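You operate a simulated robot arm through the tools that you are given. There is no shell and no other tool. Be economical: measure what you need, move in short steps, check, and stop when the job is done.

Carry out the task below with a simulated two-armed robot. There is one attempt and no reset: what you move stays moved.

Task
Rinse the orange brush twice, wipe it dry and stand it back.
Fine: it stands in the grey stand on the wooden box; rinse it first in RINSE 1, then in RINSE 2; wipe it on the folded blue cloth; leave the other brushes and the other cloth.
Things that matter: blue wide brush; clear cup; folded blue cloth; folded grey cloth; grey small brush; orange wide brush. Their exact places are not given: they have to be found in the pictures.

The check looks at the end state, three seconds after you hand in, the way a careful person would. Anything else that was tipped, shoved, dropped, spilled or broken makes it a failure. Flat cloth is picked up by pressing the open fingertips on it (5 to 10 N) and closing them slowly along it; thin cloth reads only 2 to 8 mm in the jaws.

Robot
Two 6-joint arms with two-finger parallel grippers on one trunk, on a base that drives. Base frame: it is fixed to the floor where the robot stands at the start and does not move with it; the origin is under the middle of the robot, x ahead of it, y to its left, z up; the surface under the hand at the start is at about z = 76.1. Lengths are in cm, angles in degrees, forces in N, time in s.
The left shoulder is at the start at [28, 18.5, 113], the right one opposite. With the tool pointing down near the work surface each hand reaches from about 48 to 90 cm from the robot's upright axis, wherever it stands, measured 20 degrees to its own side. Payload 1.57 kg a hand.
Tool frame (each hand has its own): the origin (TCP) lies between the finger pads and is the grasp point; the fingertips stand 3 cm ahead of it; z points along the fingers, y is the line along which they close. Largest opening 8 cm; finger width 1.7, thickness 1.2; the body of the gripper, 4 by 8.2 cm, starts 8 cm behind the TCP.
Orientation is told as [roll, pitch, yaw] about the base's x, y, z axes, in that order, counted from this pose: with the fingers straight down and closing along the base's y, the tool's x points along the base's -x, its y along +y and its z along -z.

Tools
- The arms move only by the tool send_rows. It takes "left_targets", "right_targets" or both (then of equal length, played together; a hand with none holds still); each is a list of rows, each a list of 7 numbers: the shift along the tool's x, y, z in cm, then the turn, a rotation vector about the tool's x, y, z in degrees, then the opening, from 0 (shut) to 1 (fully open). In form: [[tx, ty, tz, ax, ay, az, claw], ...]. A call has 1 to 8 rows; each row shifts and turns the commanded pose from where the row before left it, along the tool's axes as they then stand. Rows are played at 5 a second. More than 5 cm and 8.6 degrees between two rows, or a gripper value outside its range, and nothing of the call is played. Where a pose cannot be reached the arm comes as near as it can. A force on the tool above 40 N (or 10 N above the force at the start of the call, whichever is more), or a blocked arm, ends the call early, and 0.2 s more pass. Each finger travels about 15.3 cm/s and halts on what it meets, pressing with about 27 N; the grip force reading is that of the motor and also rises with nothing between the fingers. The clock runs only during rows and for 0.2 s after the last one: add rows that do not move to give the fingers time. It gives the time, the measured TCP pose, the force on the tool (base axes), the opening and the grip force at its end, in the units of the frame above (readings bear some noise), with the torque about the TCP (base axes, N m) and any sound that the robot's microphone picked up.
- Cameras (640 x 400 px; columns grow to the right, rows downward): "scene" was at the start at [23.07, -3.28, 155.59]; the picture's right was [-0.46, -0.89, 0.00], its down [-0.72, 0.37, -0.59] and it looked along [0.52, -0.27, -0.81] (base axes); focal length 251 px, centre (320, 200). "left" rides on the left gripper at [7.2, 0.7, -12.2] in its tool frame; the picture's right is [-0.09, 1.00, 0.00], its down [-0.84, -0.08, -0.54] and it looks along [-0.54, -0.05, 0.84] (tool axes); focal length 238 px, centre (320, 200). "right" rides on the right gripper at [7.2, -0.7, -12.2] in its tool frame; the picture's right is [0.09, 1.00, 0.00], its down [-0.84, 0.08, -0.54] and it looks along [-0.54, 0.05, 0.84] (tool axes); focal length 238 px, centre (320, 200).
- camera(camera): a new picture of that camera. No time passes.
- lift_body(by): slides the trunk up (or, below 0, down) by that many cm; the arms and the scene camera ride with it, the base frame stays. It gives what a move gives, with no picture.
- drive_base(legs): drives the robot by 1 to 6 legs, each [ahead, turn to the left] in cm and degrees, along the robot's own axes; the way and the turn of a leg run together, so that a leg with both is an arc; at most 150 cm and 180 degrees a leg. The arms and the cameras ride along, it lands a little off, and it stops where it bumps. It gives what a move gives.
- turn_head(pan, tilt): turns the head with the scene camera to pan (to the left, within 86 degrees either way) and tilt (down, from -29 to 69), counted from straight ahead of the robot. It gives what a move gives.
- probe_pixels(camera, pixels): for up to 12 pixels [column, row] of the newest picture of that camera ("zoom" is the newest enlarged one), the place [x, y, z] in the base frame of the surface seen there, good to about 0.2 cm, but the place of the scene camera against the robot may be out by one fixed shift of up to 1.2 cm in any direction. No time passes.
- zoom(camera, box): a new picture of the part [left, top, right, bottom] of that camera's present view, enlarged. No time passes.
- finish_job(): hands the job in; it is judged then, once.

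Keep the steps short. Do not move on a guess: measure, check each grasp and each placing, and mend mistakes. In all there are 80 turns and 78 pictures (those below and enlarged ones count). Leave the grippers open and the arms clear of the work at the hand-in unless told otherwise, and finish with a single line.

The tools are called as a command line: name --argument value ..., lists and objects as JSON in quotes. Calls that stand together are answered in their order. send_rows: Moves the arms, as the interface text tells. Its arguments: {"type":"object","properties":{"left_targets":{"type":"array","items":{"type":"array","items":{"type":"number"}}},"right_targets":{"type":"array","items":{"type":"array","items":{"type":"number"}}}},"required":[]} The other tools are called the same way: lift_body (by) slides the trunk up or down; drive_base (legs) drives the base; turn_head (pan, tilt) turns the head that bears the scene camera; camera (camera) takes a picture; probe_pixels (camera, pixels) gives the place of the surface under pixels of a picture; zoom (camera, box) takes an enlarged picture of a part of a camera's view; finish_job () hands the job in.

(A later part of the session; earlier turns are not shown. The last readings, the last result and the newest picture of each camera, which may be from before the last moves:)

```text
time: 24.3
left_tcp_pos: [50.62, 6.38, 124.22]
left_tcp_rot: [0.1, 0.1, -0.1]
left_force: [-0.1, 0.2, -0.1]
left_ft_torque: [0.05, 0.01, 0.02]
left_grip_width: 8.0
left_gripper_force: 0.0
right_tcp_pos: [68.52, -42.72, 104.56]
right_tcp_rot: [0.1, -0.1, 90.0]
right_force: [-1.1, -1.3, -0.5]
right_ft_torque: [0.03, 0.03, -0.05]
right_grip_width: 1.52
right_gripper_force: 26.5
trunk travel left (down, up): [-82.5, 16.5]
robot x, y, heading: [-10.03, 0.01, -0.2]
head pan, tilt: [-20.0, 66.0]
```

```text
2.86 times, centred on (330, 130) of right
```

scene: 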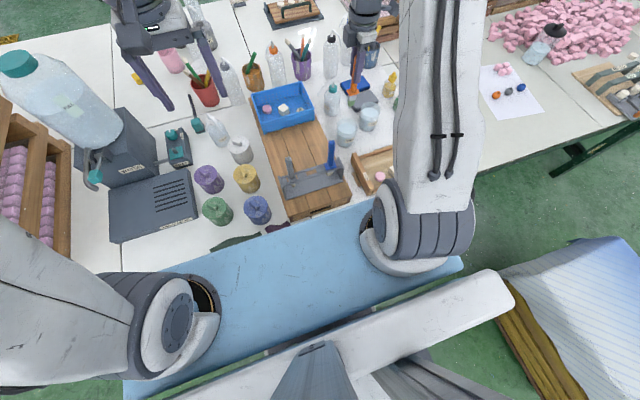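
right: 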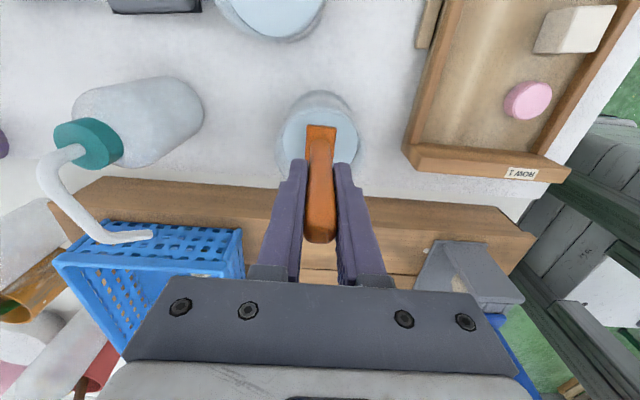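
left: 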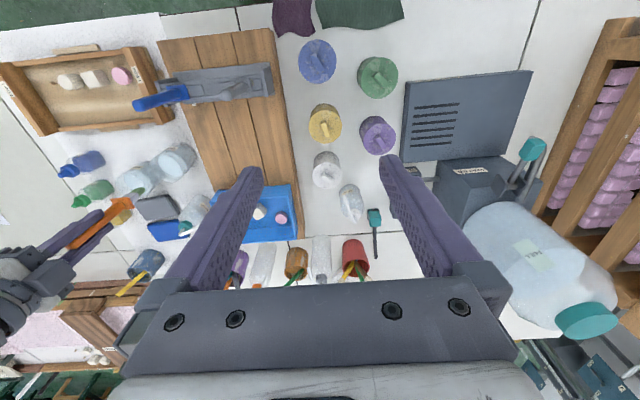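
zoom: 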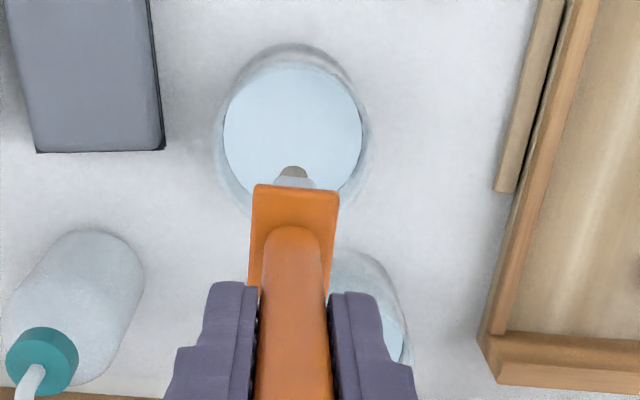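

Centred over RINSE 2. I'll lower 14 cm, swish, and lift out slowly.

send_rows --right_targets '[[0, 0, 4, 0, 0, 0, 0], [0, 0, 4, 0, 0, 0, 0], [0, 0, 3, 0, 0, 0, 0], [0, 0, 3, 0, 0, 0, 0], [0, 0, 0, 0, 0, 0, 0]]'

send_rows --right_targets '[[0, 0.8, 0, 0, 0, 0, 0], [0, -1.6, 0, 0, 0, 0, 0], [0, 1.6, 0, 0, 0, 0, 0], [0, -1.6, 0, 0, 0, 0, 0], [0, 0.8, 0, 0, 0, 0, 0], [0.7, 0, 0, 0, 0, 0, 0], [-1.4, 0, 0, 0, 0, 0, 0], [0.7, 0, 0, 0, 0, 0, 0]]'

camera --camera "right"

send_rows --right_targets '[[0, 0.8, 0, 0, 0, 0, 0], [0, -1.6, 0, 0, 0, 0, 0], [0, 1.6, 0, 0, 0, 0, 0], [0, -1.6, 0, 0, 0, 0, 0], [0, 0.8, 0, 0, 0, 0, 0], [0, 0, 0, 0, 0, 0, 0], [0, 0, 0, 0, 0, 0, 0], [0, 0, 0, 0, 0, 0, 0]]'

send_rows --right_targets '[[0, 0, -2, 0, 0, 0, 0], [0, 0, -2, 0, 0, 0, 0], [0, 0, -2, 0, 0, 0, 0], [0, 0, 0, 0, 0, 0, 0], [0, 0, 0, 0, 0, 0, 0], [0, 0, -4, 0, 0, 0, 0], [0, 0, -4, 0, 0, 0, 0], [0, 0, 0, 0, 0, 0, 0]]'

camera --camera "scene"

zoom --camera "scene" --box '[290, 50, 410, 170]'

```text
time: 25.5
left_tcp_pos: [50.6, 6.47, 124.26]
left_tcp_rot: [0.0, 0.0, -0.1]
left_force: [-0.1, 0.1, 0.7]
left_ft_torque: [0.02, 0.0, -0.01]
left_grip_width: 7.99
left_gripper_force: 0.1
right_tcp_pos: [68.56, -42.56, 90.53]
right_tcp_rot: [-0.1, 0.0, 89.9]
right_force: [-0.2, 0.2, -0.4]
right_ft_torque: [-0.01, -0.01, -0.05]
right_grip_width: 1.54
right_gripper_force: 26.9
trunk travel left (down, up): [-82.5, 16.5]
robot x, y, heading: [-9.85, -0.06, -0.2]
head pan, tilt: [-20.0, 66.0]
```

```text
time: 27.3
left_tcp_pos: [50.48, 6.52, 124.4]
left_tcp_rot: [-0.1, 0.0, -0.1]
left_force: [-0.4, -0.3, 0.1]
left_ft_torque: [0.0, 0.0, -0.01]
left_grip_width: 7.99
left_gripper_force: 0.1
right_tcp_pos: [68.49, -42.48, 90.77]
right_tcp_rot: [0.1, 0.0, 89.9]
right_force: [-0.6, 1.4, 0.3]
right_ft_torque: [-0.02, -0.01, 0.0]
right_grip_width: 1.55
right_gripper_force: 26.9
trunk travel left (down, up): [-82.5, 16.5]
robot x, y, heading: [-9.79, 0.34, 0.0]
head pan, tilt: [-20.0, 66.0]
```

```text
44 pictures are left
```

right: 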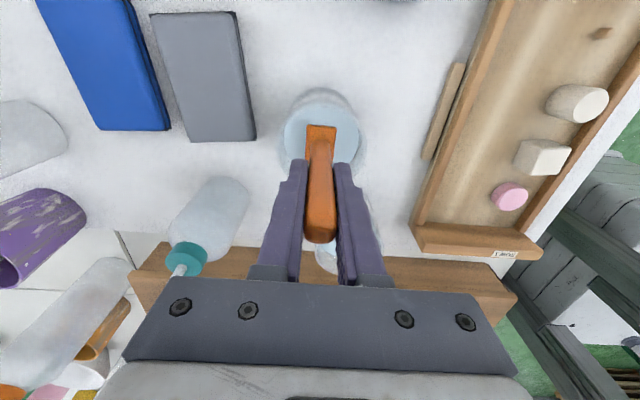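

```text
time: 29.1
left_tcp_pos: [50.48, 6.58, 124.3]
left_tcp_rot: [0.0, -0.1, -0.1]
left_force: [0.7, -0.2, -0.1]
left_ft_torque: [-0.01, -0.04, -0.01]
left_grip_width: 7.99
left_gripper_force: 0.1
right_tcp_pos: [68.66, -42.62, 90.5]
right_tcp_rot: [0.1, 0.1, 89.9]
right_force: [0.0, -0.4, -0.3]
right_ft_torque: [-0.04, 0.01, -0.03]
right_grip_width: 1.54
right_gripper_force: 27.3
trunk travel left (down, up): [-82.5, 16.5]
robot x, y, heading: [-10.05, -0.15, 0.2]
head pan, tilt: [-20.0, 66.0]
```

```text
time: 30.9
left_tcp_pos: [50.47, 6.41, 124.35]
left_tcp_rot: [0.0, 0.0, -0.1]
left_force: [-0.5, 0.9, 0.0]
left_ft_torque: [0.03, 0.0, -0.01]
left_grip_width: 7.99
left_gripper_force: 0.0
right_tcp_pos: [68.54, -42.5, 104.66]
right_tcp_rot: [0.0, 0.0, 89.9]
right_force: [0.1, 1.3, -0.4]
right_ft_torque: [0.0, 0.0, -0.02]
right_grip_width: 1.54
right_gripper_force: 27.0
trunk travel left (down, up): [-82.5, 16.5]
robot x, y, heading: [-9.99, -0.54, -0.4]
head pan, tilt: [-20.0, 66.0]
```

```text
43 pictures are left
```

scene: 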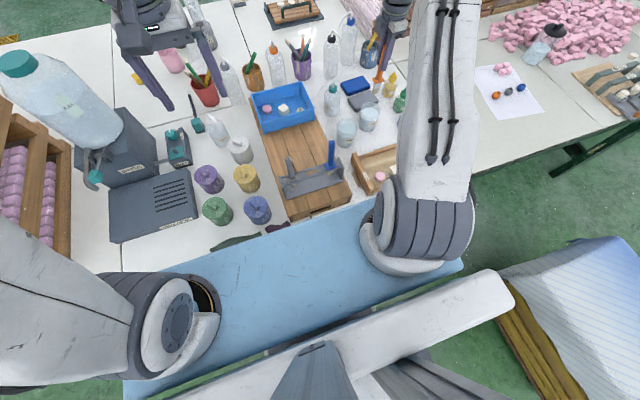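

```text
3.33 times, centred on (350, 110) of scene
```

zoom: 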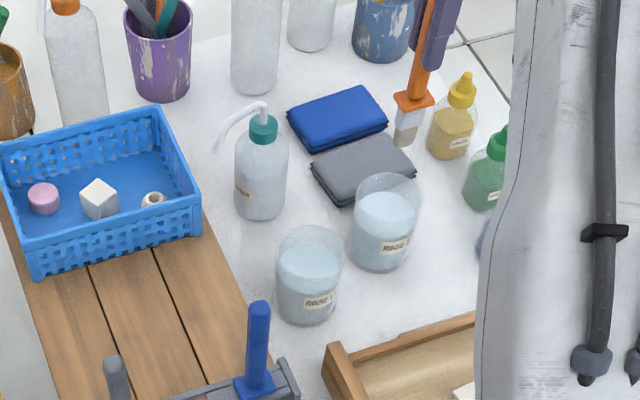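

Rinsed twice. Next I'll find the exact blue cloth outline from a fresh right-hand view.

camera --camera "right"

```text
41 pictures are left
```

right: 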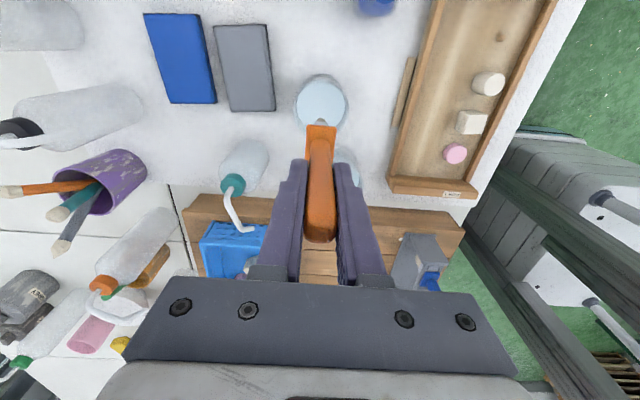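

probe_pixels --camera "right" --pixels '[[150, 18], [197, 18], [168, 98], [212, 98], [180, 60], [220, 30], [266, 28], [232, 107], [272, 107], [150, 100], [60, 30]]'

```text
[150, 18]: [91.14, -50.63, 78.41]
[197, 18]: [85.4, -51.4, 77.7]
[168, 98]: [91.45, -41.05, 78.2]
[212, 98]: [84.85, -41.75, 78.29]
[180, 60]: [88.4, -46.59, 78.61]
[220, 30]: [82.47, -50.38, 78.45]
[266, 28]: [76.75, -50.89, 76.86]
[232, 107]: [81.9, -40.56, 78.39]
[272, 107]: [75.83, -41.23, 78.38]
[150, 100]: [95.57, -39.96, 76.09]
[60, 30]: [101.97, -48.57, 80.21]
```

Blue cloth: x 85–91.5, y −51.5…−40.5, top z≈78.5. It needs the base further ahead, so first I'll probe the objects near the table front to see the clearance.

probe_pixels --camera "right" --pixels '[[540, 130], [500, 180], [560, 170], [600, 215], [580, 240], [625, 215], [560, 290], [470, 215], [620, 330], [520, 250], [630, 260], [615, 375]]'

turn_head --pan -60 --tilt 60

camera --camera "scene"

```text
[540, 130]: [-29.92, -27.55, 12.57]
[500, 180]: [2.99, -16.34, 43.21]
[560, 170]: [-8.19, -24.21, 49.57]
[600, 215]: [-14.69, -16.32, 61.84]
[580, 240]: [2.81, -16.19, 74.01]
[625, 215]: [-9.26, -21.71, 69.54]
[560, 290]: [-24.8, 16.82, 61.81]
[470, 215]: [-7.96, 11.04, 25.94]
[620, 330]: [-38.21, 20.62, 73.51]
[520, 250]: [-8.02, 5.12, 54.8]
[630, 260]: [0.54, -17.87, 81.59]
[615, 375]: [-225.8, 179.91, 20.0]
```

```text
time: 32.0
left_tcp_pos: [50.48, 6.53, 124.31]
left_tcp_rot: [0.0, 0.0, 0.0]
left_force: [0.1, 0.3, -0.5]
left_ft_torque: [-0.02, -0.02, -0.03]
left_grip_width: 7.98
left_gripper_force: 0.2
right_tcp_pos: [68.55, -42.56, 104.63]
right_tcp_rot: [0.1, 0.0, 90.0]
right_force: [0.6, -1.0, -0.8]
right_ft_torque: [0.02, 0.0, 0.04]
right_grip_width: 1.53
right_gripper_force: 26.9
trunk travel left (down, up): [-82.5, 16.5]
robot x, y, heading: [-10.04, -0.16, -0.4]
head pan, tilt: [-60.0, 60.0]
```

```text
40 pictures are left
```

scene: 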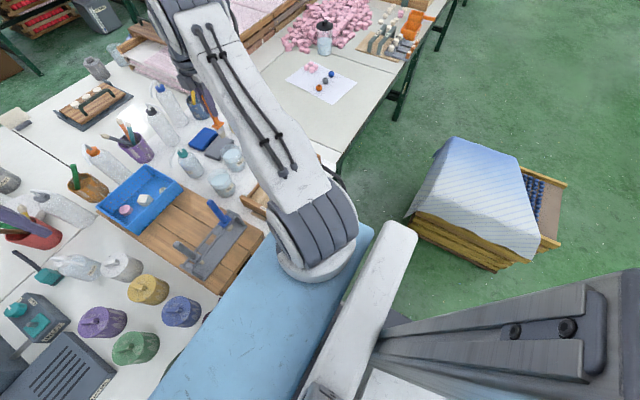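

The trunk front sits well behind the table edge. I'll raise the brush slightly and drive ahead 10 cm, back to the starting spot, which is known to be free.

send_rows --right_targets '[[0, 0, -3, 0, 0, 0, 0], [0, 0, 0, 0, 0, 0, 0]]'

drive_base --legs '[[10, 0]]'

camera --camera "right"

```text
time: 32.6
left_tcp_pos: [50.51, 6.46, 124.3]
left_tcp_rot: [0.0, 0.0, -0.1]
left_force: [0.0, 1.0, 0.8]
left_ft_torque: [-0.01, -0.01, 0.02]
left_grip_width: 8.0
left_gripper_force: 0.1
right_tcp_pos: [68.74, -42.58, 107.68]
right_tcp_rot: [0.0, -0.1, 90.0]
right_force: [-0.7, 1.0, -0.7]
right_ft_torque: [-0.01, -0.03, 0.04]
right_grip_width: 1.54
right_gripper_force: 27.3
trunk travel left (down, up): [-82.5, 16.5]
robot x, y, heading: [-9.98, 0.22, -0.1]
head pan, tilt: [-60.0, 60.0]
```

```text
time: 33.7
left_tcp_pos: [60.65, 6.45, 124.37]
left_tcp_rot: [0.1, 0.0, 0.0]
left_force: [0.5, 0.1, 0.1]
left_ft_torque: [0.0, 0.0, 0.04]
left_grip_width: 8.0
left_gripper_force: 0.1
right_tcp_pos: [78.71, -42.69, 107.73]
right_tcp_rot: [0.0, 0.0, 90.2]
right_force: [-0.4, 0.3, -0.5]
right_ft_torque: [-0.01, 0.0, 0.01]
right_grip_width: 1.56
right_gripper_force: 26.7
trunk travel left (down, up): [-82.5, 16.5]
robot x, y, heading: [0.29, 0.3, 0.1]
head pan, tilt: [-60.0, 60.0]
```

```text
39 pictures are left
```

right: 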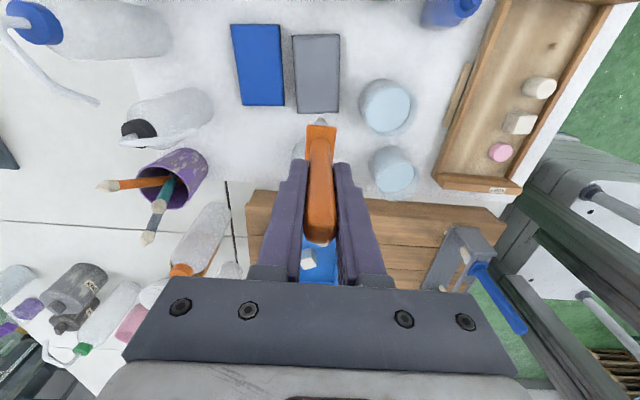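

I'll move the brush over the blue cloth centre (88.3,-46) and see if it's reachable.

send_rows --right_targets '[[1.2, -3.2, 0, 0, 0, 0, 0], [1.2, -3.2, 1, 0, 0, 0, 0], [1.1, -3.2, 1, 0, 0, 0, 0], [0, 0, 0, 0, 0, 0, 0]]'

```text
time: 34.7
left_tcp_pos: [60.67, 6.46, 124.24]
left_tcp_rot: [0.0, 0.0, 0.0]
left_force: [-0.4, 0.6, 0.0]
left_ft_torque: [-0.01, 0.0, 0.01]
left_grip_width: 8.0
left_gripper_force: 0.0
right_tcp_pos: [84.71, -44.42, 105.4]
right_tcp_rot: [0.0, 0.0, 90.0]
right_force: [0.6, 0.0, 0.2]
right_ft_torque: [0.0, 0.02, -0.02]
right_grip_width: 1.53
right_gripper_force: 27.4
right hand out of reach, approached as far as the arm can: row 2, 3
trunk travel left (down, up): [-82.5, 16.5]
robot x, y, heading: [0.19, -0.02, 0.0]
head pan, tilt: [-60.0, 60.0]
```

It falls about 4 cm short. Instead of driving under the table, I'll lean the hand 15° so the brush tip points further ahead.

send_rows --right_targets '[[0, 0, 0, 5, 0, 0, 0], [0, 0, 0, 5, 0, 0, 0], [0, 0, 0, 5, 0, 0, 0], [0, 0, 0, 0, 0, 0, 0]]'

camera --camera "right"

```text
time: 35.7
left_tcp_pos: [60.68, 6.53, 124.21]
left_tcp_rot: [0.0, -0.1, -0.1]
left_force: [-0.5, -0.5, 0.1]
left_ft_torque: [0.0, 0.01, -0.01]
left_grip_width: 8.0
left_gripper_force: 0.0
right_tcp_pos: [84.7, -44.38, 105.34]
right_tcp_rot: [-15.1, -0.1, 90.0]
right_force: [0.3, 0.4, 0.5]
right_ft_torque: [0.01, -0.01, 0.04]
right_grip_width: 1.56
right_gripper_force: 27.5
trunk travel left (down, up): [-82.5, 16.5]
robot x, y, heading: [-0.16, -0.14, 0.2]
head pan, tilt: [-60.0, 60.0]
```

```text
38 pictures are left
```

right: 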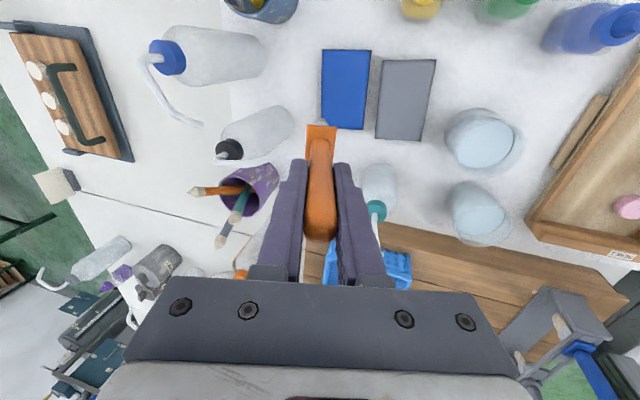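

The tilt is toward +x, so the tip should be near (87.9,-44.4). I'll probe the neighbours before lowering.

probe_pixels --camera "right" --pixels '[[345, 90], [325, 125], [362, 125], [325, 55], [368, 55], [255, 130], [230, 150], [240, 190], [195, 190], [375, 210], [380, 180], [420, 5]]'

zoom --camera "right" --box '[260, 30, 440, 170]'

```text
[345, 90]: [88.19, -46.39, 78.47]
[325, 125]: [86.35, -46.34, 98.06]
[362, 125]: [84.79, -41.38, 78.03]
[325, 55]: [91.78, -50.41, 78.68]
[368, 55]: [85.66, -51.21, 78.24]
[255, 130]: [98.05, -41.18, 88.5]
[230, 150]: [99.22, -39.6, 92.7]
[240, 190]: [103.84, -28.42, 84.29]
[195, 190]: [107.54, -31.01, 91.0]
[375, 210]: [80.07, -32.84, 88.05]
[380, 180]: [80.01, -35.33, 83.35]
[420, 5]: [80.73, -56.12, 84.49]
```

```text
2.86 times, centred on (350, 100) of right
```

zoom: 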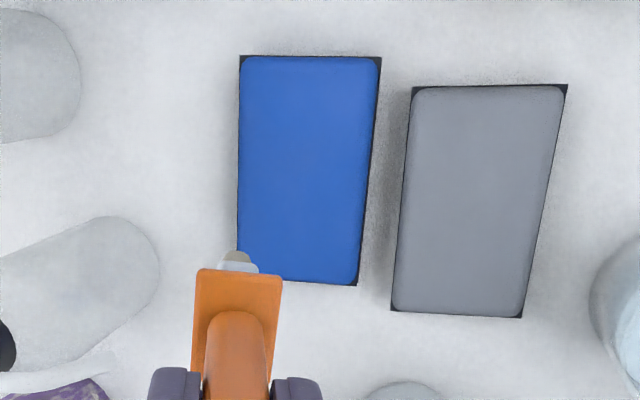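

Collar and tip are as computed. I'll move 2 cm to −y and lower to tip z≈80.

send_rows --right_targets '[[2, 0, 0, 0, 0, 0, 0], [0, 1.04, 3.86, 0, 0, 0, 0], [0, 1.04, 3.86, 0, 0, 0, 0], [0, 0.78, 2.9, 0, 0, 0, 0], [0, 0.52, 1.93, 0, 0, 0, 0], [0, 0, 0, 0, 0, 0, 0]]'

camera --camera "right"

camera --camera "scene"

```text
time: 37.1
left_tcp_pos: [60.64, 6.37, 124.28]
left_tcp_rot: [0.0, 0.0, 0.0]
left_force: [0.6, -0.2, 0.9]
left_ft_torque: [-0.01, 0.0, -0.03]
left_grip_width: 8.02
left_gripper_force: 0.0
right_tcp_pos: [84.72, -46.34, 92.36]
right_tcp_rot: [-15.1, 0.0, 90.0]
right_force: [-0.3, 0.2, -0.3]
right_ft_torque: [-0.03, 0.0, 0.02]
right_grip_width: 1.53
right_gripper_force: 26.9
trunk travel left (down, up): [-82.5, 16.5]
robot x, y, heading: [-0.07, 0.16, -0.1]
head pan, tilt: [-60.0, 60.0]
```

```text
36 pictures are left
```

right: 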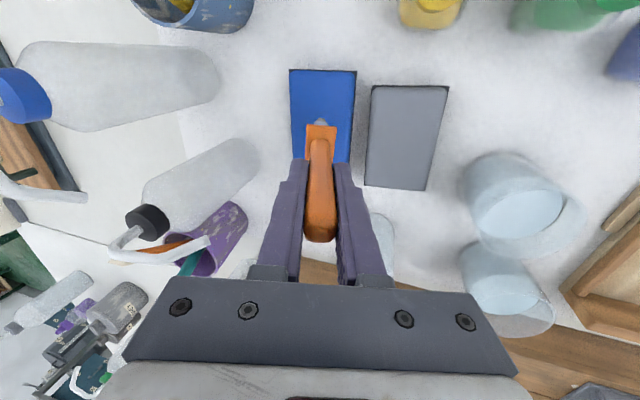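

```text
35 pictures are left
```

scene: 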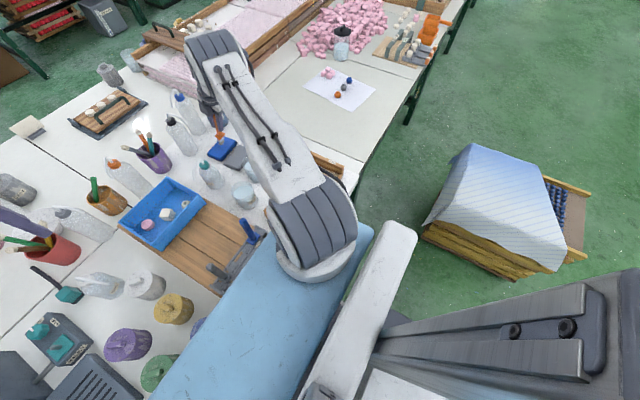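

The tip is over the blue cloth. I'll lower in small steps and watch the force.

send_rows --right_targets '[[0, 0.21, 0.77, 0, 0, 0, 0], [0, 0.21, 0.77, 0, 0, 0, 0], [0, 0, 0, 0, 0, 0, 0]]'

send_rows --right_targets '[[0, 0.08, 0.29, 0, 0, 0, 0], [0, 0, 0, 0, 0, 0, 0]]'

zoom --camera "right" --box '[260, 50, 400, 190]'

zoom --camera "scene" --box '[190, 110, 270, 180]'

```text
time: 37.9
left_tcp_pos: [60.58, 6.49, 124.36]
left_tcp_rot: [0.0, 0.0, -0.1]
left_force: [0.6, 0.3, -0.3]
left_ft_torque: [-0.01, -0.01, 0.0]
left_grip_width: 7.98
left_gripper_force: 0.1
right_tcp_pos: [84.84, -46.39, 90.9]
right_tcp_rot: [-15.2, 0.0, 89.9]
right_force: [-1.1, 0.3, 6.8]
right_ft_torque: [-0.07, -0.2, -0.04]
right_grip_width: 1.53
right_gripper_force: 27.1
trunk travel left (down, up): [-82.5, 16.5]
robot x, y, heading: [0.23, -0.12, -0.1]
head pan, tilt: [-60.0, 60.0]
```

```text
time: 38.5
left_tcp_pos: [60.67, 6.54, 124.33]
left_tcp_rot: [0.0, 0.0, 0.1]
left_force: [0.5, 0.6, -0.5]
left_ft_torque: [-0.01, -0.02, 0.0]
left_grip_width: 8.03
left_gripper_force: 0.0
right_tcp_pos: [84.84, -46.46, 90.8]
right_tcp_rot: [-15.3, 0.2, 90.0]
right_force: [-0.9, -0.1, 16.5]
right_ft_torque: [-0.07, -0.47, 0.02]
right_grip_width: 1.51
right_gripper_force: 26.7
trunk travel left (down, up): [-82.5, 16.5]
robot x, y, heading: [0.45, -0.05, -0.2]
head pan, tilt: [-60.0, 60.0]
```

```text
2.86 times, centred on (330, 120) of right
```

zoom: 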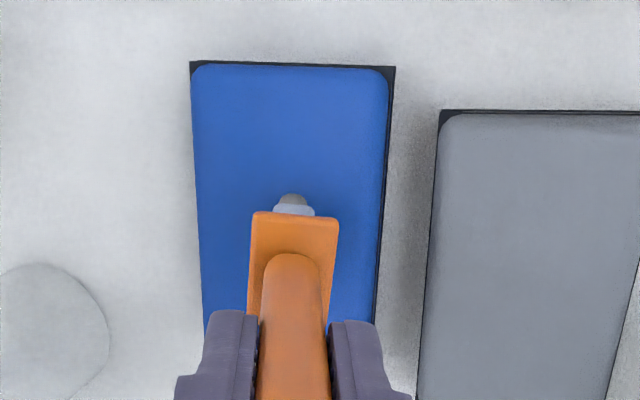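

```text
5.71 times, centred on (230, 145) of scene
```

zoom: 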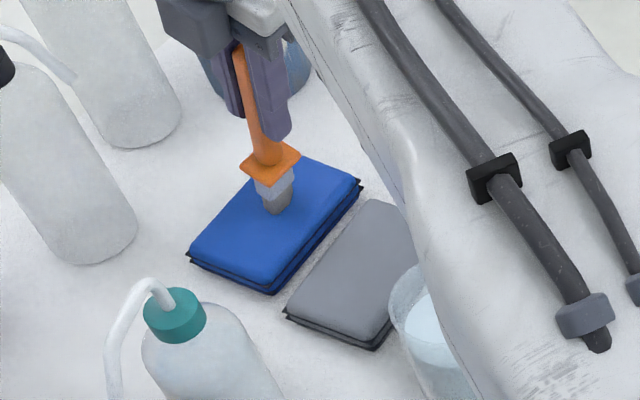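

In contact at 16 N, which is a bit too much. I'll back off to about 4 N and make a first gentle stroke, then check the cloth stays put.

send_rows --right_targets '[[0, -0.1, -0.36, 0, 0, 0, 0], [0, 0, 0, 0, 0, 0, 0]]'

send_rows --right_targets '[[0.5, 0, 0, 0, 0, 0, 0], [0.5, 0, 0, 0, 0, 0, 0], [0.5, 0, 0, 0, 0, 0, 0], [0, 0, 0, 0, 0, 0, 0]]'

zoom --camera "scene" --box '[190, 110, 270, 180]'

```text
time: 39.1
left_tcp_pos: [60.72, 6.59, 124.25]
left_tcp_rot: [0.0, 0.0, 0.0]
left_force: [-0.5, -0.8, 0.1]
left_ft_torque: [-0.01, -0.03, 0.0]
left_grip_width: 8.01
left_gripper_force: 0.0
right_tcp_pos: [84.7, -46.39, 90.83]
right_tcp_rot: [-15.0, 0.0, 89.9]
right_force: [1.2, -0.2, 9.9]
right_ft_torque: [-0.1, -0.55, -0.02]
right_grip_width: 1.52
right_gripper_force: 26.7
trunk travel left (down, up): [-82.5, 16.5]
robot x, y, heading: [-0.0, 0.14, -0.1]
head pan, tilt: [-60.0, 60.0]
```

```text
time: 40.1
left_tcp_pos: [60.65, 6.44, 124.39]
left_tcp_rot: [0.0, 0.1, 0.0]
left_force: [-0.6, 0.1, -0.8]
left_ft_torque: [0.0, 0.0, 0.01]
left_grip_width: 7.98
left_gripper_force: 0.1
right_tcp_pos: [84.7, -47.87, 90.98]
right_tcp_rot: [-14.9, 0.0, 90.1]
right_force: [-0.9, 1.8, 9.2]
right_ft_torque: [0.27, -0.31, 0.09]
right_grip_width: 1.56
right_gripper_force: 27.1
trunk travel left (down, up): [-82.5, 16.5]
robot x, y, heading: [0.25, 0.26, -0.0]
head pan, tilt: [-60.0, 60.0]
```

```text
5.71 times, centred on (230, 145) of scene
```

zoom: 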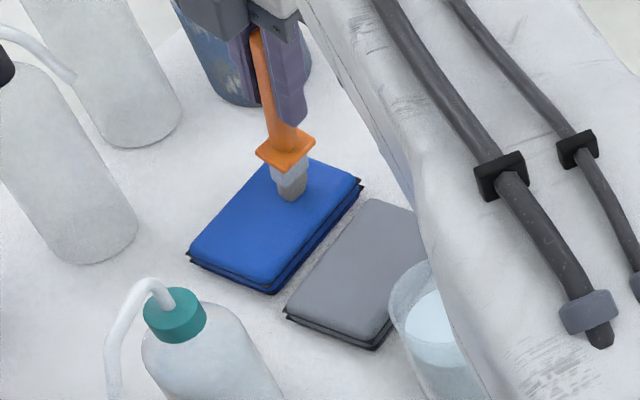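

The cloth stays in place. I'll ease the pressure slightly and do long strokes along the cloth.

send_rows --right_targets '[[-0.8, -0.03, -0.1, 0, 0, 0, 0], [-0.8, 0, 0, 0, 0, 0, 0], [-0.8, 0, 0, 0, 0, 0, 0], [-0.8, 0, 0, 0, 0, 0, 0], [-0.8, 0, 0, 0, 0, 0, 0], [0, 0, 0, 0, 0, 0, 0]]'

send_rows --right_targets '[[0.8, 0, 0, 0, 0, 0, 0], [0.8, 0, 0, 0, 0, 0, 0], [0.8, 0, 0, 0, 0, 0, 0], [0.8, 0, 0, 0, 0, 0, 0], [0.8, 0, 0, 0, 0, 0, 0], [0, 0, 0, 0, 0, 0, 0]]'

send_rows --right_targets '[[-0.8, 0, 0, 0, 0, 0, 0], [-0.8, 0, 0, 0, 0, 0, 0], [-0.8, 0, 0, 0, 0, 0, 0], [-0.8, 0, 0, 0, 0, 0, 0], [-0.8, 0, 0, 0, 0, 0, 0], [0, 0, 0, 0, 0, 0, 0]]'

zoom --camera "scene" --box '[190, 110, 270, 180]'

```text
time: 41.5
left_tcp_pos: [60.77, 6.48, 124.32]
left_tcp_rot: [0.0, 0.0, 0.0]
left_force: [0.9, 0.4, 0.3]
left_ft_torque: [0.06, -0.01, 0.03]
left_grip_width: 8.0
left_gripper_force: 0.2
right_tcp_pos: [84.77, -43.65, 91.07]
right_tcp_rot: [-14.9, 0.0, 89.9]
right_force: [0.3, -0.2, 1.8]
right_ft_torque: [-0.02, -0.07, -0.01]
right_grip_width: 1.53
right_gripper_force: 27.1
trunk travel left (down, up): [-82.5, 16.5]
robot x, y, heading: [0.24, 0.08, -0.0]
head pan, tilt: [-60.0, 60.0]
```

```text
time: 42.9
left_tcp_pos: [60.72, 6.56, 124.35]
left_tcp_rot: [0.1, 0.0, 0.1]
left_force: [-0.9, -0.4, -0.4]
left_ft_torque: [0.01, 0.0, 0.01]
left_grip_width: 8.01
left_gripper_force: 0.1
right_tcp_pos: [84.75, -47.84, 91.01]
right_tcp_rot: [-15.0, -0.1, 90.0]
right_force: [-1.1, 1.0, 4.0]
right_ft_torque: [0.08, -0.13, 0.01]
right_grip_width: 1.54
right_gripper_force: 27.0
trunk travel left (down, up): [-82.5, 16.5]
robot x, y, heading: [0.55, -0.08, 0.2]
head pan, tilt: [-60.0, 60.0]
```

```text
time: 44.3
left_tcp_pos: [60.73, 6.42, 124.36]
left_tcp_rot: [0.0, 0.0, 0.1]
left_force: [-0.3, 0.7, -0.1]
left_ft_torque: [-0.02, -0.01, -0.02]
left_grip_width: 8.01
left_gripper_force: 0.1
right_tcp_pos: [84.62, -43.91, 90.96]
right_tcp_rot: [-14.9, 0.0, 90.0]
right_force: [0.2, 0.5, 3.5]
right_ft_torque: [0.0, -0.16, -0.01]
right_grip_width: 1.55
right_gripper_force: 26.8
trunk travel left (down, up): [-82.5, 16.5]
robot x, y, heading: [0.13, 0.1, -0.1]
head pan, tilt: [-60.0, 60.0]
```

```text
5.71 times, centred on (230, 145) of scene
```

zoom: 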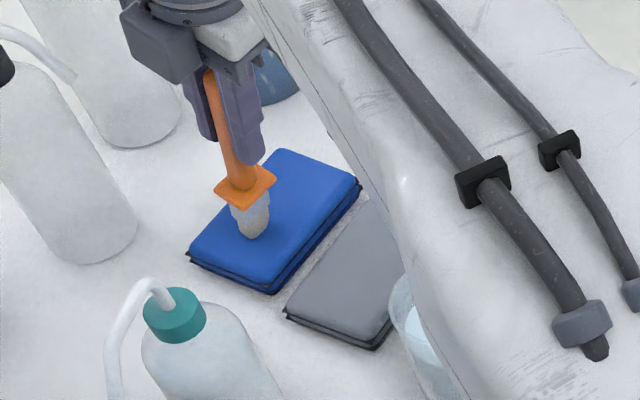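

The bristles look lighter now, cream instead of wet grey. Two more strokes to finish, then lift and inspect.

send_rows --right_targets '[[0.8, 0.02, 0.08, 0, 0, 0, 0], [0.8, 0, 0, 0, 0, 0, 0], [0.8, 0, 0, 0, 0, 0, 0], [0.8, 0, 0, 0, 0, 0, 0], [0.8, 0, 0, 0, 0, 0, 0], [0, 0, 0, 0, 0, 0, 0]]'

send_rows --right_targets '[[-0.8, 0, 0, 0, 0, 0, 0], [-0.8, 0, 0, 0, 0, 0, 0], [-0.8, 0, 0, 0, 0, 0, 0], [-0.8, 0, 0, 0, 0, 0, 0], [-0.8, 0, 0, 0, 0, 0, 0], [0, 0, 0, 0, 0, 0, 0]]'

send_rows --right_targets '[[0, -0.52, -1.93, 0, 0, 0, 0], [0, -0.78, -2.9, 0, 0, 0, 0], [0, -1.04, -3.86, 0, 0, 0, 0], [0, -1.04, -3.86, 0, 0, 0, 0], [0, -1.04, -3.86, 0, 0, 0, 0], [0, 0, 0, 0, 0, 0, 0]]'

zoom --camera "scene" --box '[170, 80, 270, 180]'

camera --camera "right"

```text
time: 45.7
left_tcp_pos: [60.63, 6.47, 124.26]
left_tcp_rot: [0.0, 0.0, -0.1]
left_force: [-0.6, -0.4, 0.6]
left_ft_torque: [0.0, 0.0, 0.0]
left_grip_width: 8.01
left_gripper_force: 0.0
right_tcp_pos: [84.88, -47.85, 90.93]
right_tcp_rot: [-15.0, 0.0, 90.0]
right_force: [1.0, 0.7, 8.7]
right_ft_torque: [0.2, -0.34, 0.03]
right_grip_width: 1.57
right_gripper_force: 27.2
trunk travel left (down, up): [-82.5, 16.5]
robot x, y, heading: [-0.28, -0.23, -0.1]
head pan, tilt: [-60.0, 60.0]
```

```text
time: 47.1
left_tcp_pos: [60.79, 6.53, 124.37]
left_tcp_rot: [0.0, -0.1, 0.0]
left_force: [-0.6, 0.6, -0.7]
left_ft_torque: [0.04, 0.01, -0.02]
left_grip_width: 7.97
left_gripper_force: 0.0
right_tcp_pos: [84.67, -43.83, 90.88]
right_tcp_rot: [-15.1, 0.1, 90.0]
right_force: [0.1, -0.4, 7.1]
right_ft_torque: [-0.1, -0.22, -0.06]
right_grip_width: 1.55
right_gripper_force: 26.8
trunk travel left (down, up): [-82.5, 16.5]
robot x, y, heading: [-0.11, -0.27, 0.2]
head pan, tilt: [-60.0, 60.0]
```

```text
time: 48.5
left_tcp_pos: [60.8, 6.56, 124.24]
left_tcp_rot: [0.0, 0.0, -0.1]
left_force: [-0.2, 0.1, 0.5]
left_ft_torque: [-0.01, -0.01, 0.04]
left_grip_width: 8.03
left_gripper_force: 0.0
right_tcp_pos: [84.76, -43.8, 107.85]
right_tcp_rot: [-15.0, -0.1, 89.9]
right_force: [-1.0, -0.2, -0.7]
right_ft_torque: [0.02, -0.01, 0.02]
right_grip_width: 1.55
right_gripper_force: 27.0
trunk travel left (down, up): [-82.5, 16.5]
robot x, y, heading: [0.07, -0.19, 0.0]
head pan, tilt: [-60.0, 60.0]
```

```text
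4.00 times, centred on (220, 130) of scene
```

zoom: 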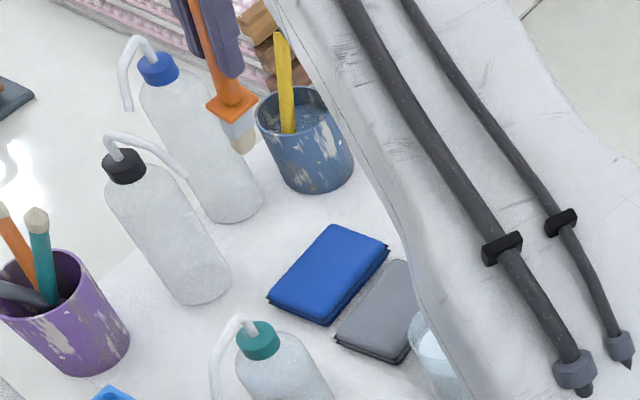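

```text
29 pictures are left
```

right: 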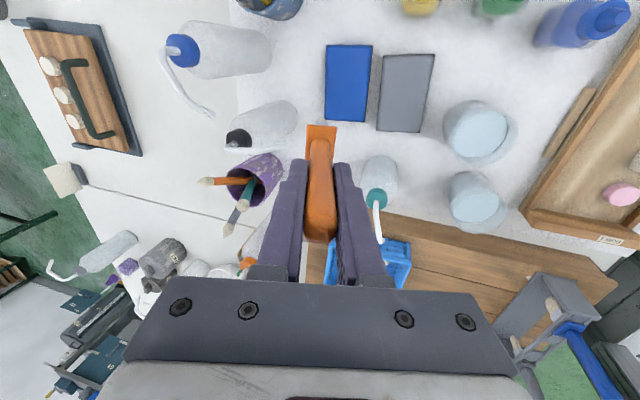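

The bristles look clean and dry, the cloths are unmoved, and the brush is still aligned in the hand. I'll drive back 10 cm, then bring the hand upright.

drive_base --legs '[[-10, 0]]'

send_rows --right_targets '[[0, 0, 0, -5, 0, 0, 0], [0, 0, 0, -5, 0, 0, 0], [0, 0, 0, -5, 0, 0, 0], [0, 0, -3, 0, 0, 0, 0], [0, 0, -3, 0, 0, 0, 0], [0, 0, 0, 0, 0, 0, 0]]'

turn_head --pan -20 --tilt 66

```text
time: 49.6
left_tcp_pos: [50.75, 6.43, 124.22]
left_tcp_rot: [0.1, 0.0, 0.0]
left_force: [-0.7, 0.2, 0.1]
left_ft_torque: [0.0, 0.04, 0.01]
left_grip_width: 7.97
left_gripper_force: 0.0
right_tcp_pos: [74.77, -43.69, 107.78]
right_tcp_rot: [-15.1, 0.0, 90.0]
right_force: [0.8, -0.2, -0.3]
right_ft_torque: [0.0, 0.04, -0.01]
right_grip_width: 1.56
right_gripper_force: 27.2
trunk travel left (down, up): [-82.5, 16.5]
robot x, y, heading: [-10.03, 0.33, -0.0]
head pan, tilt: [-60.0, 60.0]
```

```text
time: 51.0
left_tcp_pos: [50.7, 6.53, 124.35]
left_tcp_rot: [-0.1, 0.0, 0.0]
left_force: [0.0, 0.3, -1.0]
left_ft_torque: [0.01, 0.02, 0.01]
left_grip_width: 8.0
left_gripper_force: 0.1
right_tcp_pos: [73.76, -43.31, 113.73]
right_tcp_rot: [0.0, -0.1, 90.0]
right_force: [0.0, 0.3, -0.1]
right_ft_torque: [-0.02, -0.03, -0.04]
right_grip_width: 1.53
right_gripper_force: 26.5
right hand out of reach, approached as far as the arm can: row 4, 5
trunk travel left (down, up): [-82.5, 16.5]
robot x, y, heading: [-9.65, -0.07, -0.0]
head pan, tilt: [-60.0, 60.0]
```

```text
time: 52.1
left_tcp_pos: [50.75, 6.48, 124.26]
left_tcp_rot: [-0.1, 0.0, 0.0]
left_force: [-0.6, 0.6, -0.1]
left_ft_torque: [0.03, 0.0, -0.02]
left_grip_width: 7.98
left_gripper_force: 0.0
right_tcp_pos: [73.82, -43.31, 113.65]
right_tcp_rot: [-0.1, 0.0, 90.0]
right_force: [-0.5, 0.6, 0.3]
right_ft_torque: [-0.01, 0.01, -0.02]
right_grip_width: 1.54
right_gripper_force: 27.3
trunk travel left (down, up): [-82.5, 16.5]
robot x, y, heading: [-9.81, -0.15, -0.0]
head pan, tilt: [-20.0, 66.0]
```

I'll return along the safe path: x back to 64.5, then y toward −13.

send_rows --right_targets '[[0, 4.65, 0, 0, 0, 0, 0], [0, 4.65, 0, 0, 0, 0, 0], [-4.9, 0, 0, 0, 0, 0, 0], [-4.9, 0, 0, 0, 0, 0, 0], [-4.9, 0, 0, 0, 0, 0, 0], [-4.9, 0, 0, 0, 0, 0, 0], [-4.9, 0, 0, 0, 0, 0, 0], [-4.9, 0, 0, 0, 0, 0, 0]]'

send_rows --right_targets '[[-1.3, 0, 0, 0, 0, 0, 0], [0, 4.1, 0, 0, 0, 0, 0], [0, 4.1, 0, 0, 0, 0, 0], [0, 4.1, 0, 0, 0, 0, 0], [0, 4.1, 0, 0, 0, 0, 0], [0, 0, 0, 0, 0, 0, 0]]'

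camera --camera "right"

zoom --camera "scene" --box '[260, 90, 380, 220]'

zoom --camera "left" --box '[90, 40, 290, 180]'

```text
time: 53.9
left_tcp_pos: [50.72, 6.33, 124.21]
left_tcp_rot: [0.0, 0.0, 0.0]
left_force: [-0.4, 0.2, 0.4]
left_ft_torque: [0.04, 0.01, 0.02]
left_grip_width: 8.0
left_gripper_force: 0.1
right_tcp_pos: [64.52, -13.9, 113.74]
right_tcp_rot: [-0.1, 0.0, 90.0]
right_force: [0.4, 0.9, -0.6]
right_ft_torque: [0.01, 0.01, -0.05]
right_grip_width: 1.55
right_gripper_force: 27.1
trunk travel left (down, up): [-82.5, 16.5]
robot x, y, heading: [-9.51, 0.51, 0.0]
head pan, tilt: [-20.0, 66.0]
```

```text
time: 55.3
left_tcp_pos: [50.8, 6.55, 124.25]
left_tcp_rot: [0.0, 0.0, 0.0]
left_force: [0.0, 1.0, 0.1]
left_ft_torque: [0.0, -0.02, 0.02]
left_grip_width: 8.0
left_gripper_force: 0.0
right_tcp_pos: [48.04, -12.54, 113.62]
right_tcp_rot: [0.0, 0.0, 89.9]
right_force: [0.0, -0.3, -1.2]
right_ft_torque: [-0.02, 0.0, 0.03]
right_grip_width: 1.57
right_gripper_force: 27.0
trunk travel left (down, up): [-82.5, 16.5]
robot x, y, heading: [-9.88, 0.28, -0.1]
head pan, tilt: [-20.0, 66.0]
```

```text
28 pictures are left
```

right: 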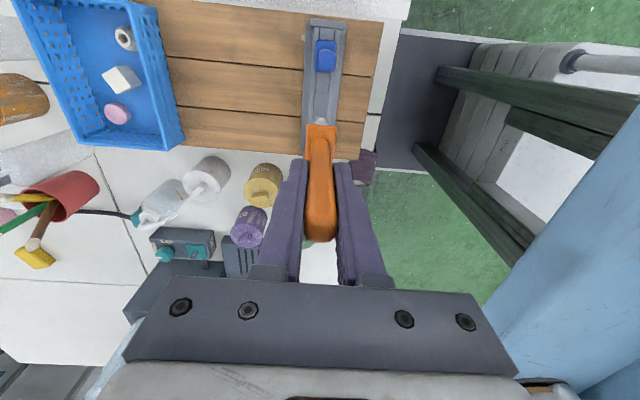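

```text
3.08 times, centred on (320, 155) of scene
```

zoom: 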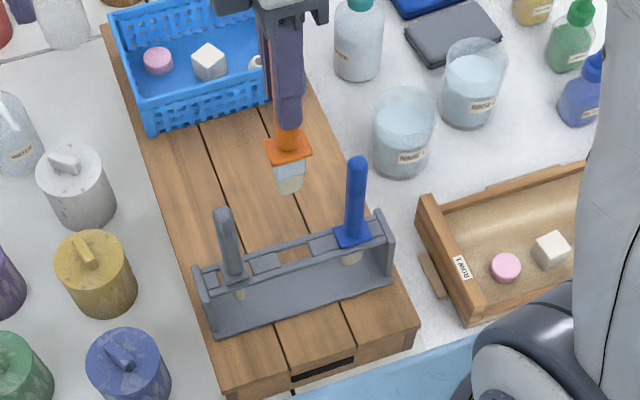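

```text
2.86 times, centred on (190, 110) of left
```

zoom: 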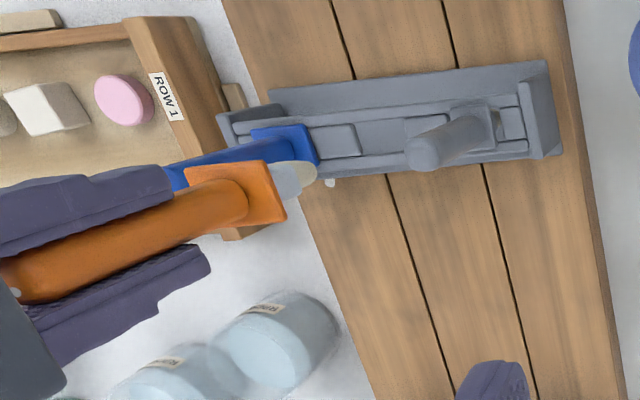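

The brush sits in the hand the same as after the grasp. I'll lower until the bristles are just above the slot (TCP ≈ 104) and inspect.

send_rows --right_targets '[[0, 0, 4, 0, 0, 0, 0], [0, 0, 4, 0, 0, 0, 0], [0, 0, 1.6, 0, 0, 0, 0], [0, 0, 0, 0, 0, 0, 0]]'

zoom --camera "scene" --box '[270, 120, 370, 210]'

zoom --camera "right" --box '[270, 20, 370, 180]'

zoom --camera "left" --box '[90, 40, 290, 180]'

```text
time: 56.3
left_tcp_pos: [50.76, 6.4, 124.33]
left_tcp_rot: [-0.1, -0.1, 0.0]
left_force: [0.2, 0.4, 0.1]
left_ft_torque: [0.05, 0.02, 0.0]
left_grip_width: 7.98
left_gripper_force: 0.1
right_tcp_pos: [48.03, -12.45, 103.94]
right_tcp_rot: [0.0, 0.0, 90.0]
right_force: [0.7, 0.6, -0.8]
right_ft_torque: [0.01, 0.0, 0.0]
right_grip_width: 1.54
right_gripper_force: 26.7
trunk travel left (down, up): [-82.5, 16.5]
robot x, y, heading: [-9.56, -0.16, -0.2]
head pan, tilt: [-20.0, 66.0]
```

```text
4.44 times, centred on (320, 165) of scene
```

zoom: 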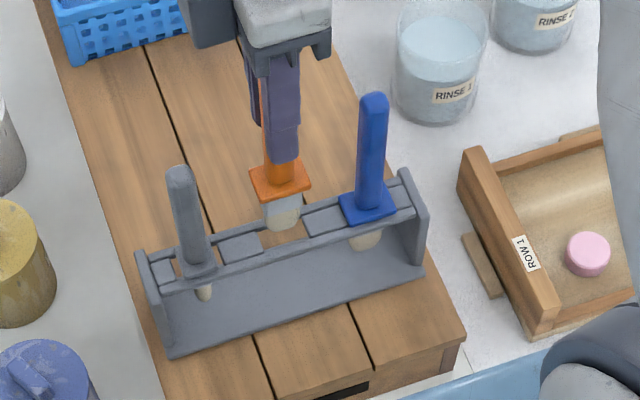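

```text
2.50 times, centred on (320, 100) of right
```

zoom: 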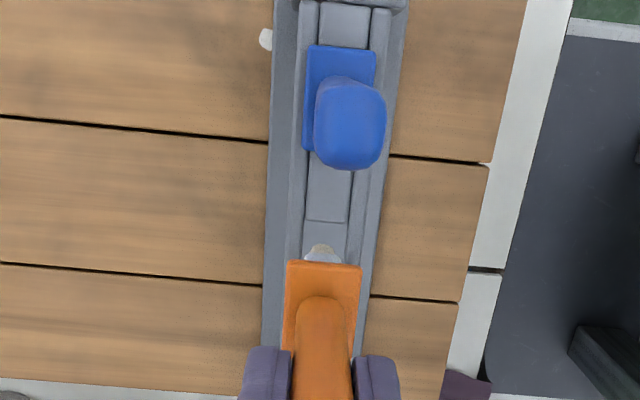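

```text
2.86 times, centred on (190, 110) of left
```

zoom: 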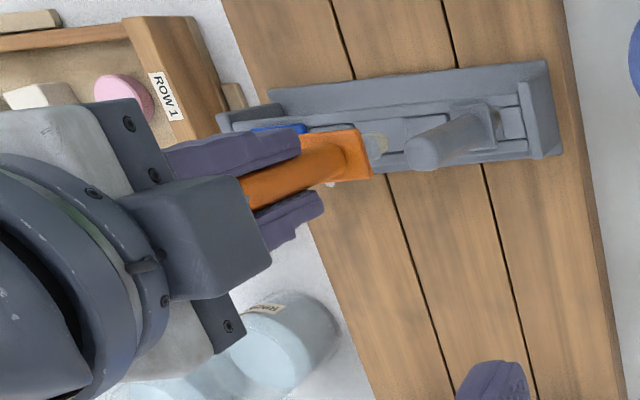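

The bristles line up with the empty slot. I'll lower slowly with a force check.

send_rows --right_targets '[[0.05, 0.1, 1, 0, 0, 0, 0], [0, 0, 1, 0, 0, 0, 0], [0, 0, 1, 0, 0, 0, 0], [0, 0, 0, 0, 0, 0, 0]]'

send_rows --right_targets '[[0, 0, 0.8, 0, 0, 0, 0], [0, 0, 0.8, 0, 0, 0, 0], [0, 0, 0.6, 0, 0, 0, 0], [0, 0, 0, 0, 0, 0, 0]]'

zoom --camera "scene" --box '[270, 120, 370, 210]'

```text
time: 57.3
left_tcp_pos: [50.89, 6.58, 124.32]
left_tcp_rot: [0.0, 0.0, -0.1]
left_force: [-0.3, -0.6, 0.5]
left_ft_torque: [-0.02, -0.01, -0.01]
left_grip_width: 7.99
left_gripper_force: 0.1
right_tcp_pos: [48.02, -12.55, 101.2]
right_tcp_rot: [0.1, 0.0, 90.1]
right_force: [-0.4, -0.1, -0.2]
right_ft_torque: [-0.03, 0.0, 0.0]
right_grip_width: 1.56
right_gripper_force: 26.3
trunk travel left (down, up): [-82.5, 16.5]
robot x, y, heading: [-9.69, 0.01, 0.2]
head pan, tilt: [-20.0, 66.0]
```

```text
time: 58.3
left_tcp_pos: [50.74, 6.52, 124.27]
left_tcp_rot: [0.0, 0.1, 0.1]
left_force: [0.2, -0.4, 0.1]
left_ft_torque: [0.0, 0.0, -0.05]
left_grip_width: 7.99
left_gripper_force: 0.1
right_tcp_pos: [48.03, -12.66, 98.91]
right_tcp_rot: [0.0, 0.1, 90.0]
right_force: [0.5, 0.0, 0.1]
right_ft_torque: [0.03, 0.01, 0.03]
right_grip_width: 1.55
right_gripper_force: 27.1
trunk travel left (down, up): [-82.5, 16.5]
robot x, y, heading: [-9.36, 0.28, -0.1]
head pan, tilt: [-20.0, 66.0]
```

```text
4.44 times, centred on (320, 165) of scene
```

zoom: 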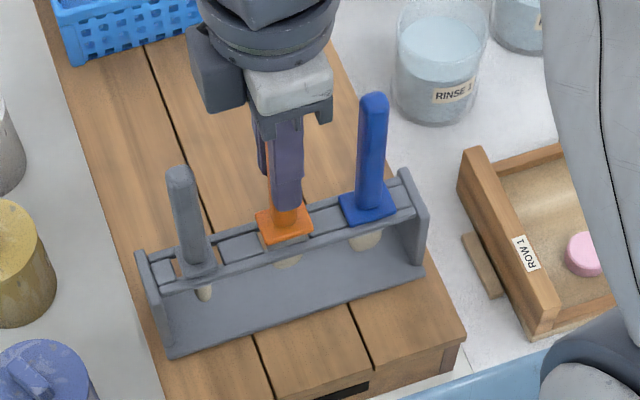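

No resistance, and the collar is about 0.8 cm above its seat. I'll continue in small steps until it touches.

send_rows --right_targets '[[0, 0, 0.3, 0, 0, 0, 0], [0, 0, 0.3, 0, 0, 0, 0], [0, 0, 0, 0, 0, 0, 0]]'

send_rows --right_targets '[[0, 0, 0.2, 0, 0, 0, 0], [0, 0, 0, 0, 0, 0, 0]]'

zoom --camera "scene" --box '[270, 120, 370, 210]'

```text
time: 59.1
left_tcp_pos: [50.75, 6.51, 124.32]
left_tcp_rot: [0.0, -0.1, 0.0]
left_force: [0.3, 0.3, 0.5]
left_ft_torque: [0.0, 0.0, -0.02]
left_grip_width: 7.99
left_gripper_force: 0.0
right_tcp_pos: [48.02, -12.66, 98.24]
right_tcp_rot: [0.1, -0.1, 90.0]
right_force: [0.1, 0.5, -0.8]
right_ft_torque: [0.0, -0.01, -0.01]
right_grip_width: 1.52
right_gripper_force: 27.3
trunk travel left (down, up): [-82.5, 16.5]
robot x, y, heading: [-9.75, -0.0, 0.2]
head pan, tilt: [-20.0, 66.0]
```

```text
time: 59.7
left_tcp_pos: [50.56, 6.47, 124.3]
left_tcp_rot: [0.0, 0.0, 0.0]
left_force: [-0.2, -0.4, 0.7]
left_ft_torque: [0.0, 0.02, -0.02]
left_grip_width: 8.0
left_gripper_force: 0.1
right_tcp_pos: [47.99, -12.68, 98.04]
right_tcp_rot: [0.0, 0.1, 89.9]
right_force: [-0.3, -0.6, -0.3]
right_ft_torque: [0.01, -0.01, 0.01]
right_grip_width: 1.53
right_gripper_force: 27.2
trunk travel left (down, up): [-82.5, 16.5]
robot x, y, heading: [-9.74, 0.3, -0.1]
head pan, tilt: [-20.0, 66.0]
```

```text
4.44 times, centred on (320, 165) of scene
```

zoom: 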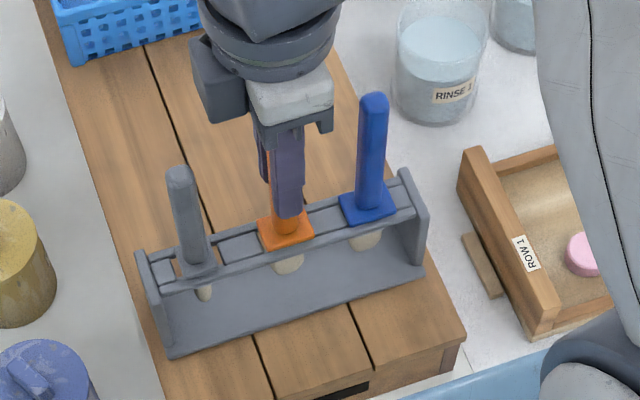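

send_rows --right_targets '[[0, 0, 0.15, 0, 0, 0, 0], [0, 0, 0, 0, 0, 0, 0]]'

send_rows --right_targets '[[0, 0, 0.15, 0, 0, 0, 0], [0, 0, 0, 0, 0, 0, 0]]'

```text
time: 60.3
left_tcp_pos: [50.77, 6.45, 124.22]
left_tcp_rot: [0.0, 0.0, 0.0]
left_force: [0.1, 0.0, -1.1]
left_ft_torque: [0.01, 0.02, 0.02]
left_grip_width: 7.99
left_gripper_force: 0.1
right_tcp_pos: [47.93, -12.51, 97.96]
right_tcp_rot: [-0.1, -0.1, 90.0]
right_force: [0.0, -0.2, 3.4]
right_ft_torque: [-0.11, 0.0, -0.01]
right_grip_width: 1.53
right_gripper_force: 27.4
trunk travel left (down, up): [-82.5, 16.5]
robot x, y, heading: [-10.04, 0.22, 0.3]
head pan, tilt: [-20.0, 66.0]
```

```text
time: 60.9
left_tcp_pos: [50.66, 6.51, 124.34]
left_tcp_rot: [0.0, 0.0, 0.0]
left_force: [0.5, -0.1, 0.3]
left_ft_torque: [-0.01, -0.01, -0.01]
left_grip_width: 8.0
left_gripper_force: 0.1
right_tcp_pos: [47.99, -12.63, 97.8]
right_tcp_rot: [-0.1, 0.0, 90.1]
right_force: [-1.2, -0.6, 23.2]
right_ft_torque: [-0.17, 0.18, -0.01]
right_grip_width: 1.54
right_gripper_force: 27.4
trunk travel left (down, up): [-82.5, 16.5]
robot x, y, heading: [-9.66, -0.01, -0.1]
head pan, tilt: [-20.0, 66.0]
```

Seated: 23 N at z 97.8, matching the original height. I'll relax by 0.15 cm, open gently, and check before rising.

send_rows --right_targets '[[0, 0, -0.17, 0, 0, 0, 0], [0, 0, 0, 0, 0, 0, 0]]'

send_rows --right_targets '[[0, 0, 0, 0, 0, 0, 0.25], [0, 0, 0, 0, 0, 0, 0.4], [0, 0, 0, 0, 0, 0, 0.7], [0, 0, 0, 0, 0, 0, 1], [0, 0, 0, 0, 0, 0, 1], [0, 0, 0, 0, 0, 0, 1]]'

camera --camera "right"

```text
time: 61.5
left_tcp_pos: [50.7, 6.47, 124.25]
left_tcp_rot: [0.1, 0.0, 0.0]
left_force: [0.6, -0.2, -0.1]
left_ft_torque: [0.0, 0.01, 0.0]
left_grip_width: 8.0
left_gripper_force: 0.1
right_tcp_pos: [47.95, -12.7, 97.83]
right_tcp_rot: [0.0, 0.0, 90.0]
right_force: [-0.6, 0.0, -0.6]
right_ft_torque: [-0.01, -0.01, -0.01]
right_grip_width: 1.57
right_gripper_force: 27.1
trunk travel left (down, up): [-82.5, 16.5]
robot x, y, heading: [-10.23, -0.06, -0.2]
head pan, tilt: [-20.0, 66.0]
```

```text
time: 62.9
left_tcp_pos: [50.73, 6.53, 124.32]
left_tcp_rot: [0.1, -0.1, 0.0]
left_force: [-0.5, -0.7, 0.7]
left_ft_torque: [0.01, 0.01, -0.02]
left_grip_width: 7.97
left_gripper_force: 0.0
right_tcp_pos: [48.04, -12.61, 97.86]
right_tcp_rot: [0.0, 0.1, 90.0]
right_force: [-0.2, 1.0, -0.1]
right_ft_torque: [-0.03, 0.01, -0.01]
right_grip_width: 8.0
right_gripper_force: 0.1
trunk travel left (down, up): [-82.5, 16.5]
robot x, y, heading: [-10.19, -0.0, -0.1]
head pan, tilt: [-20.0, 66.0]
```

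```text
20 pictures are left
```

right: 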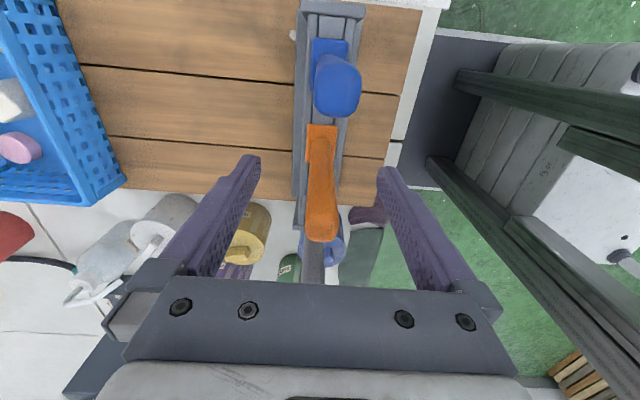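

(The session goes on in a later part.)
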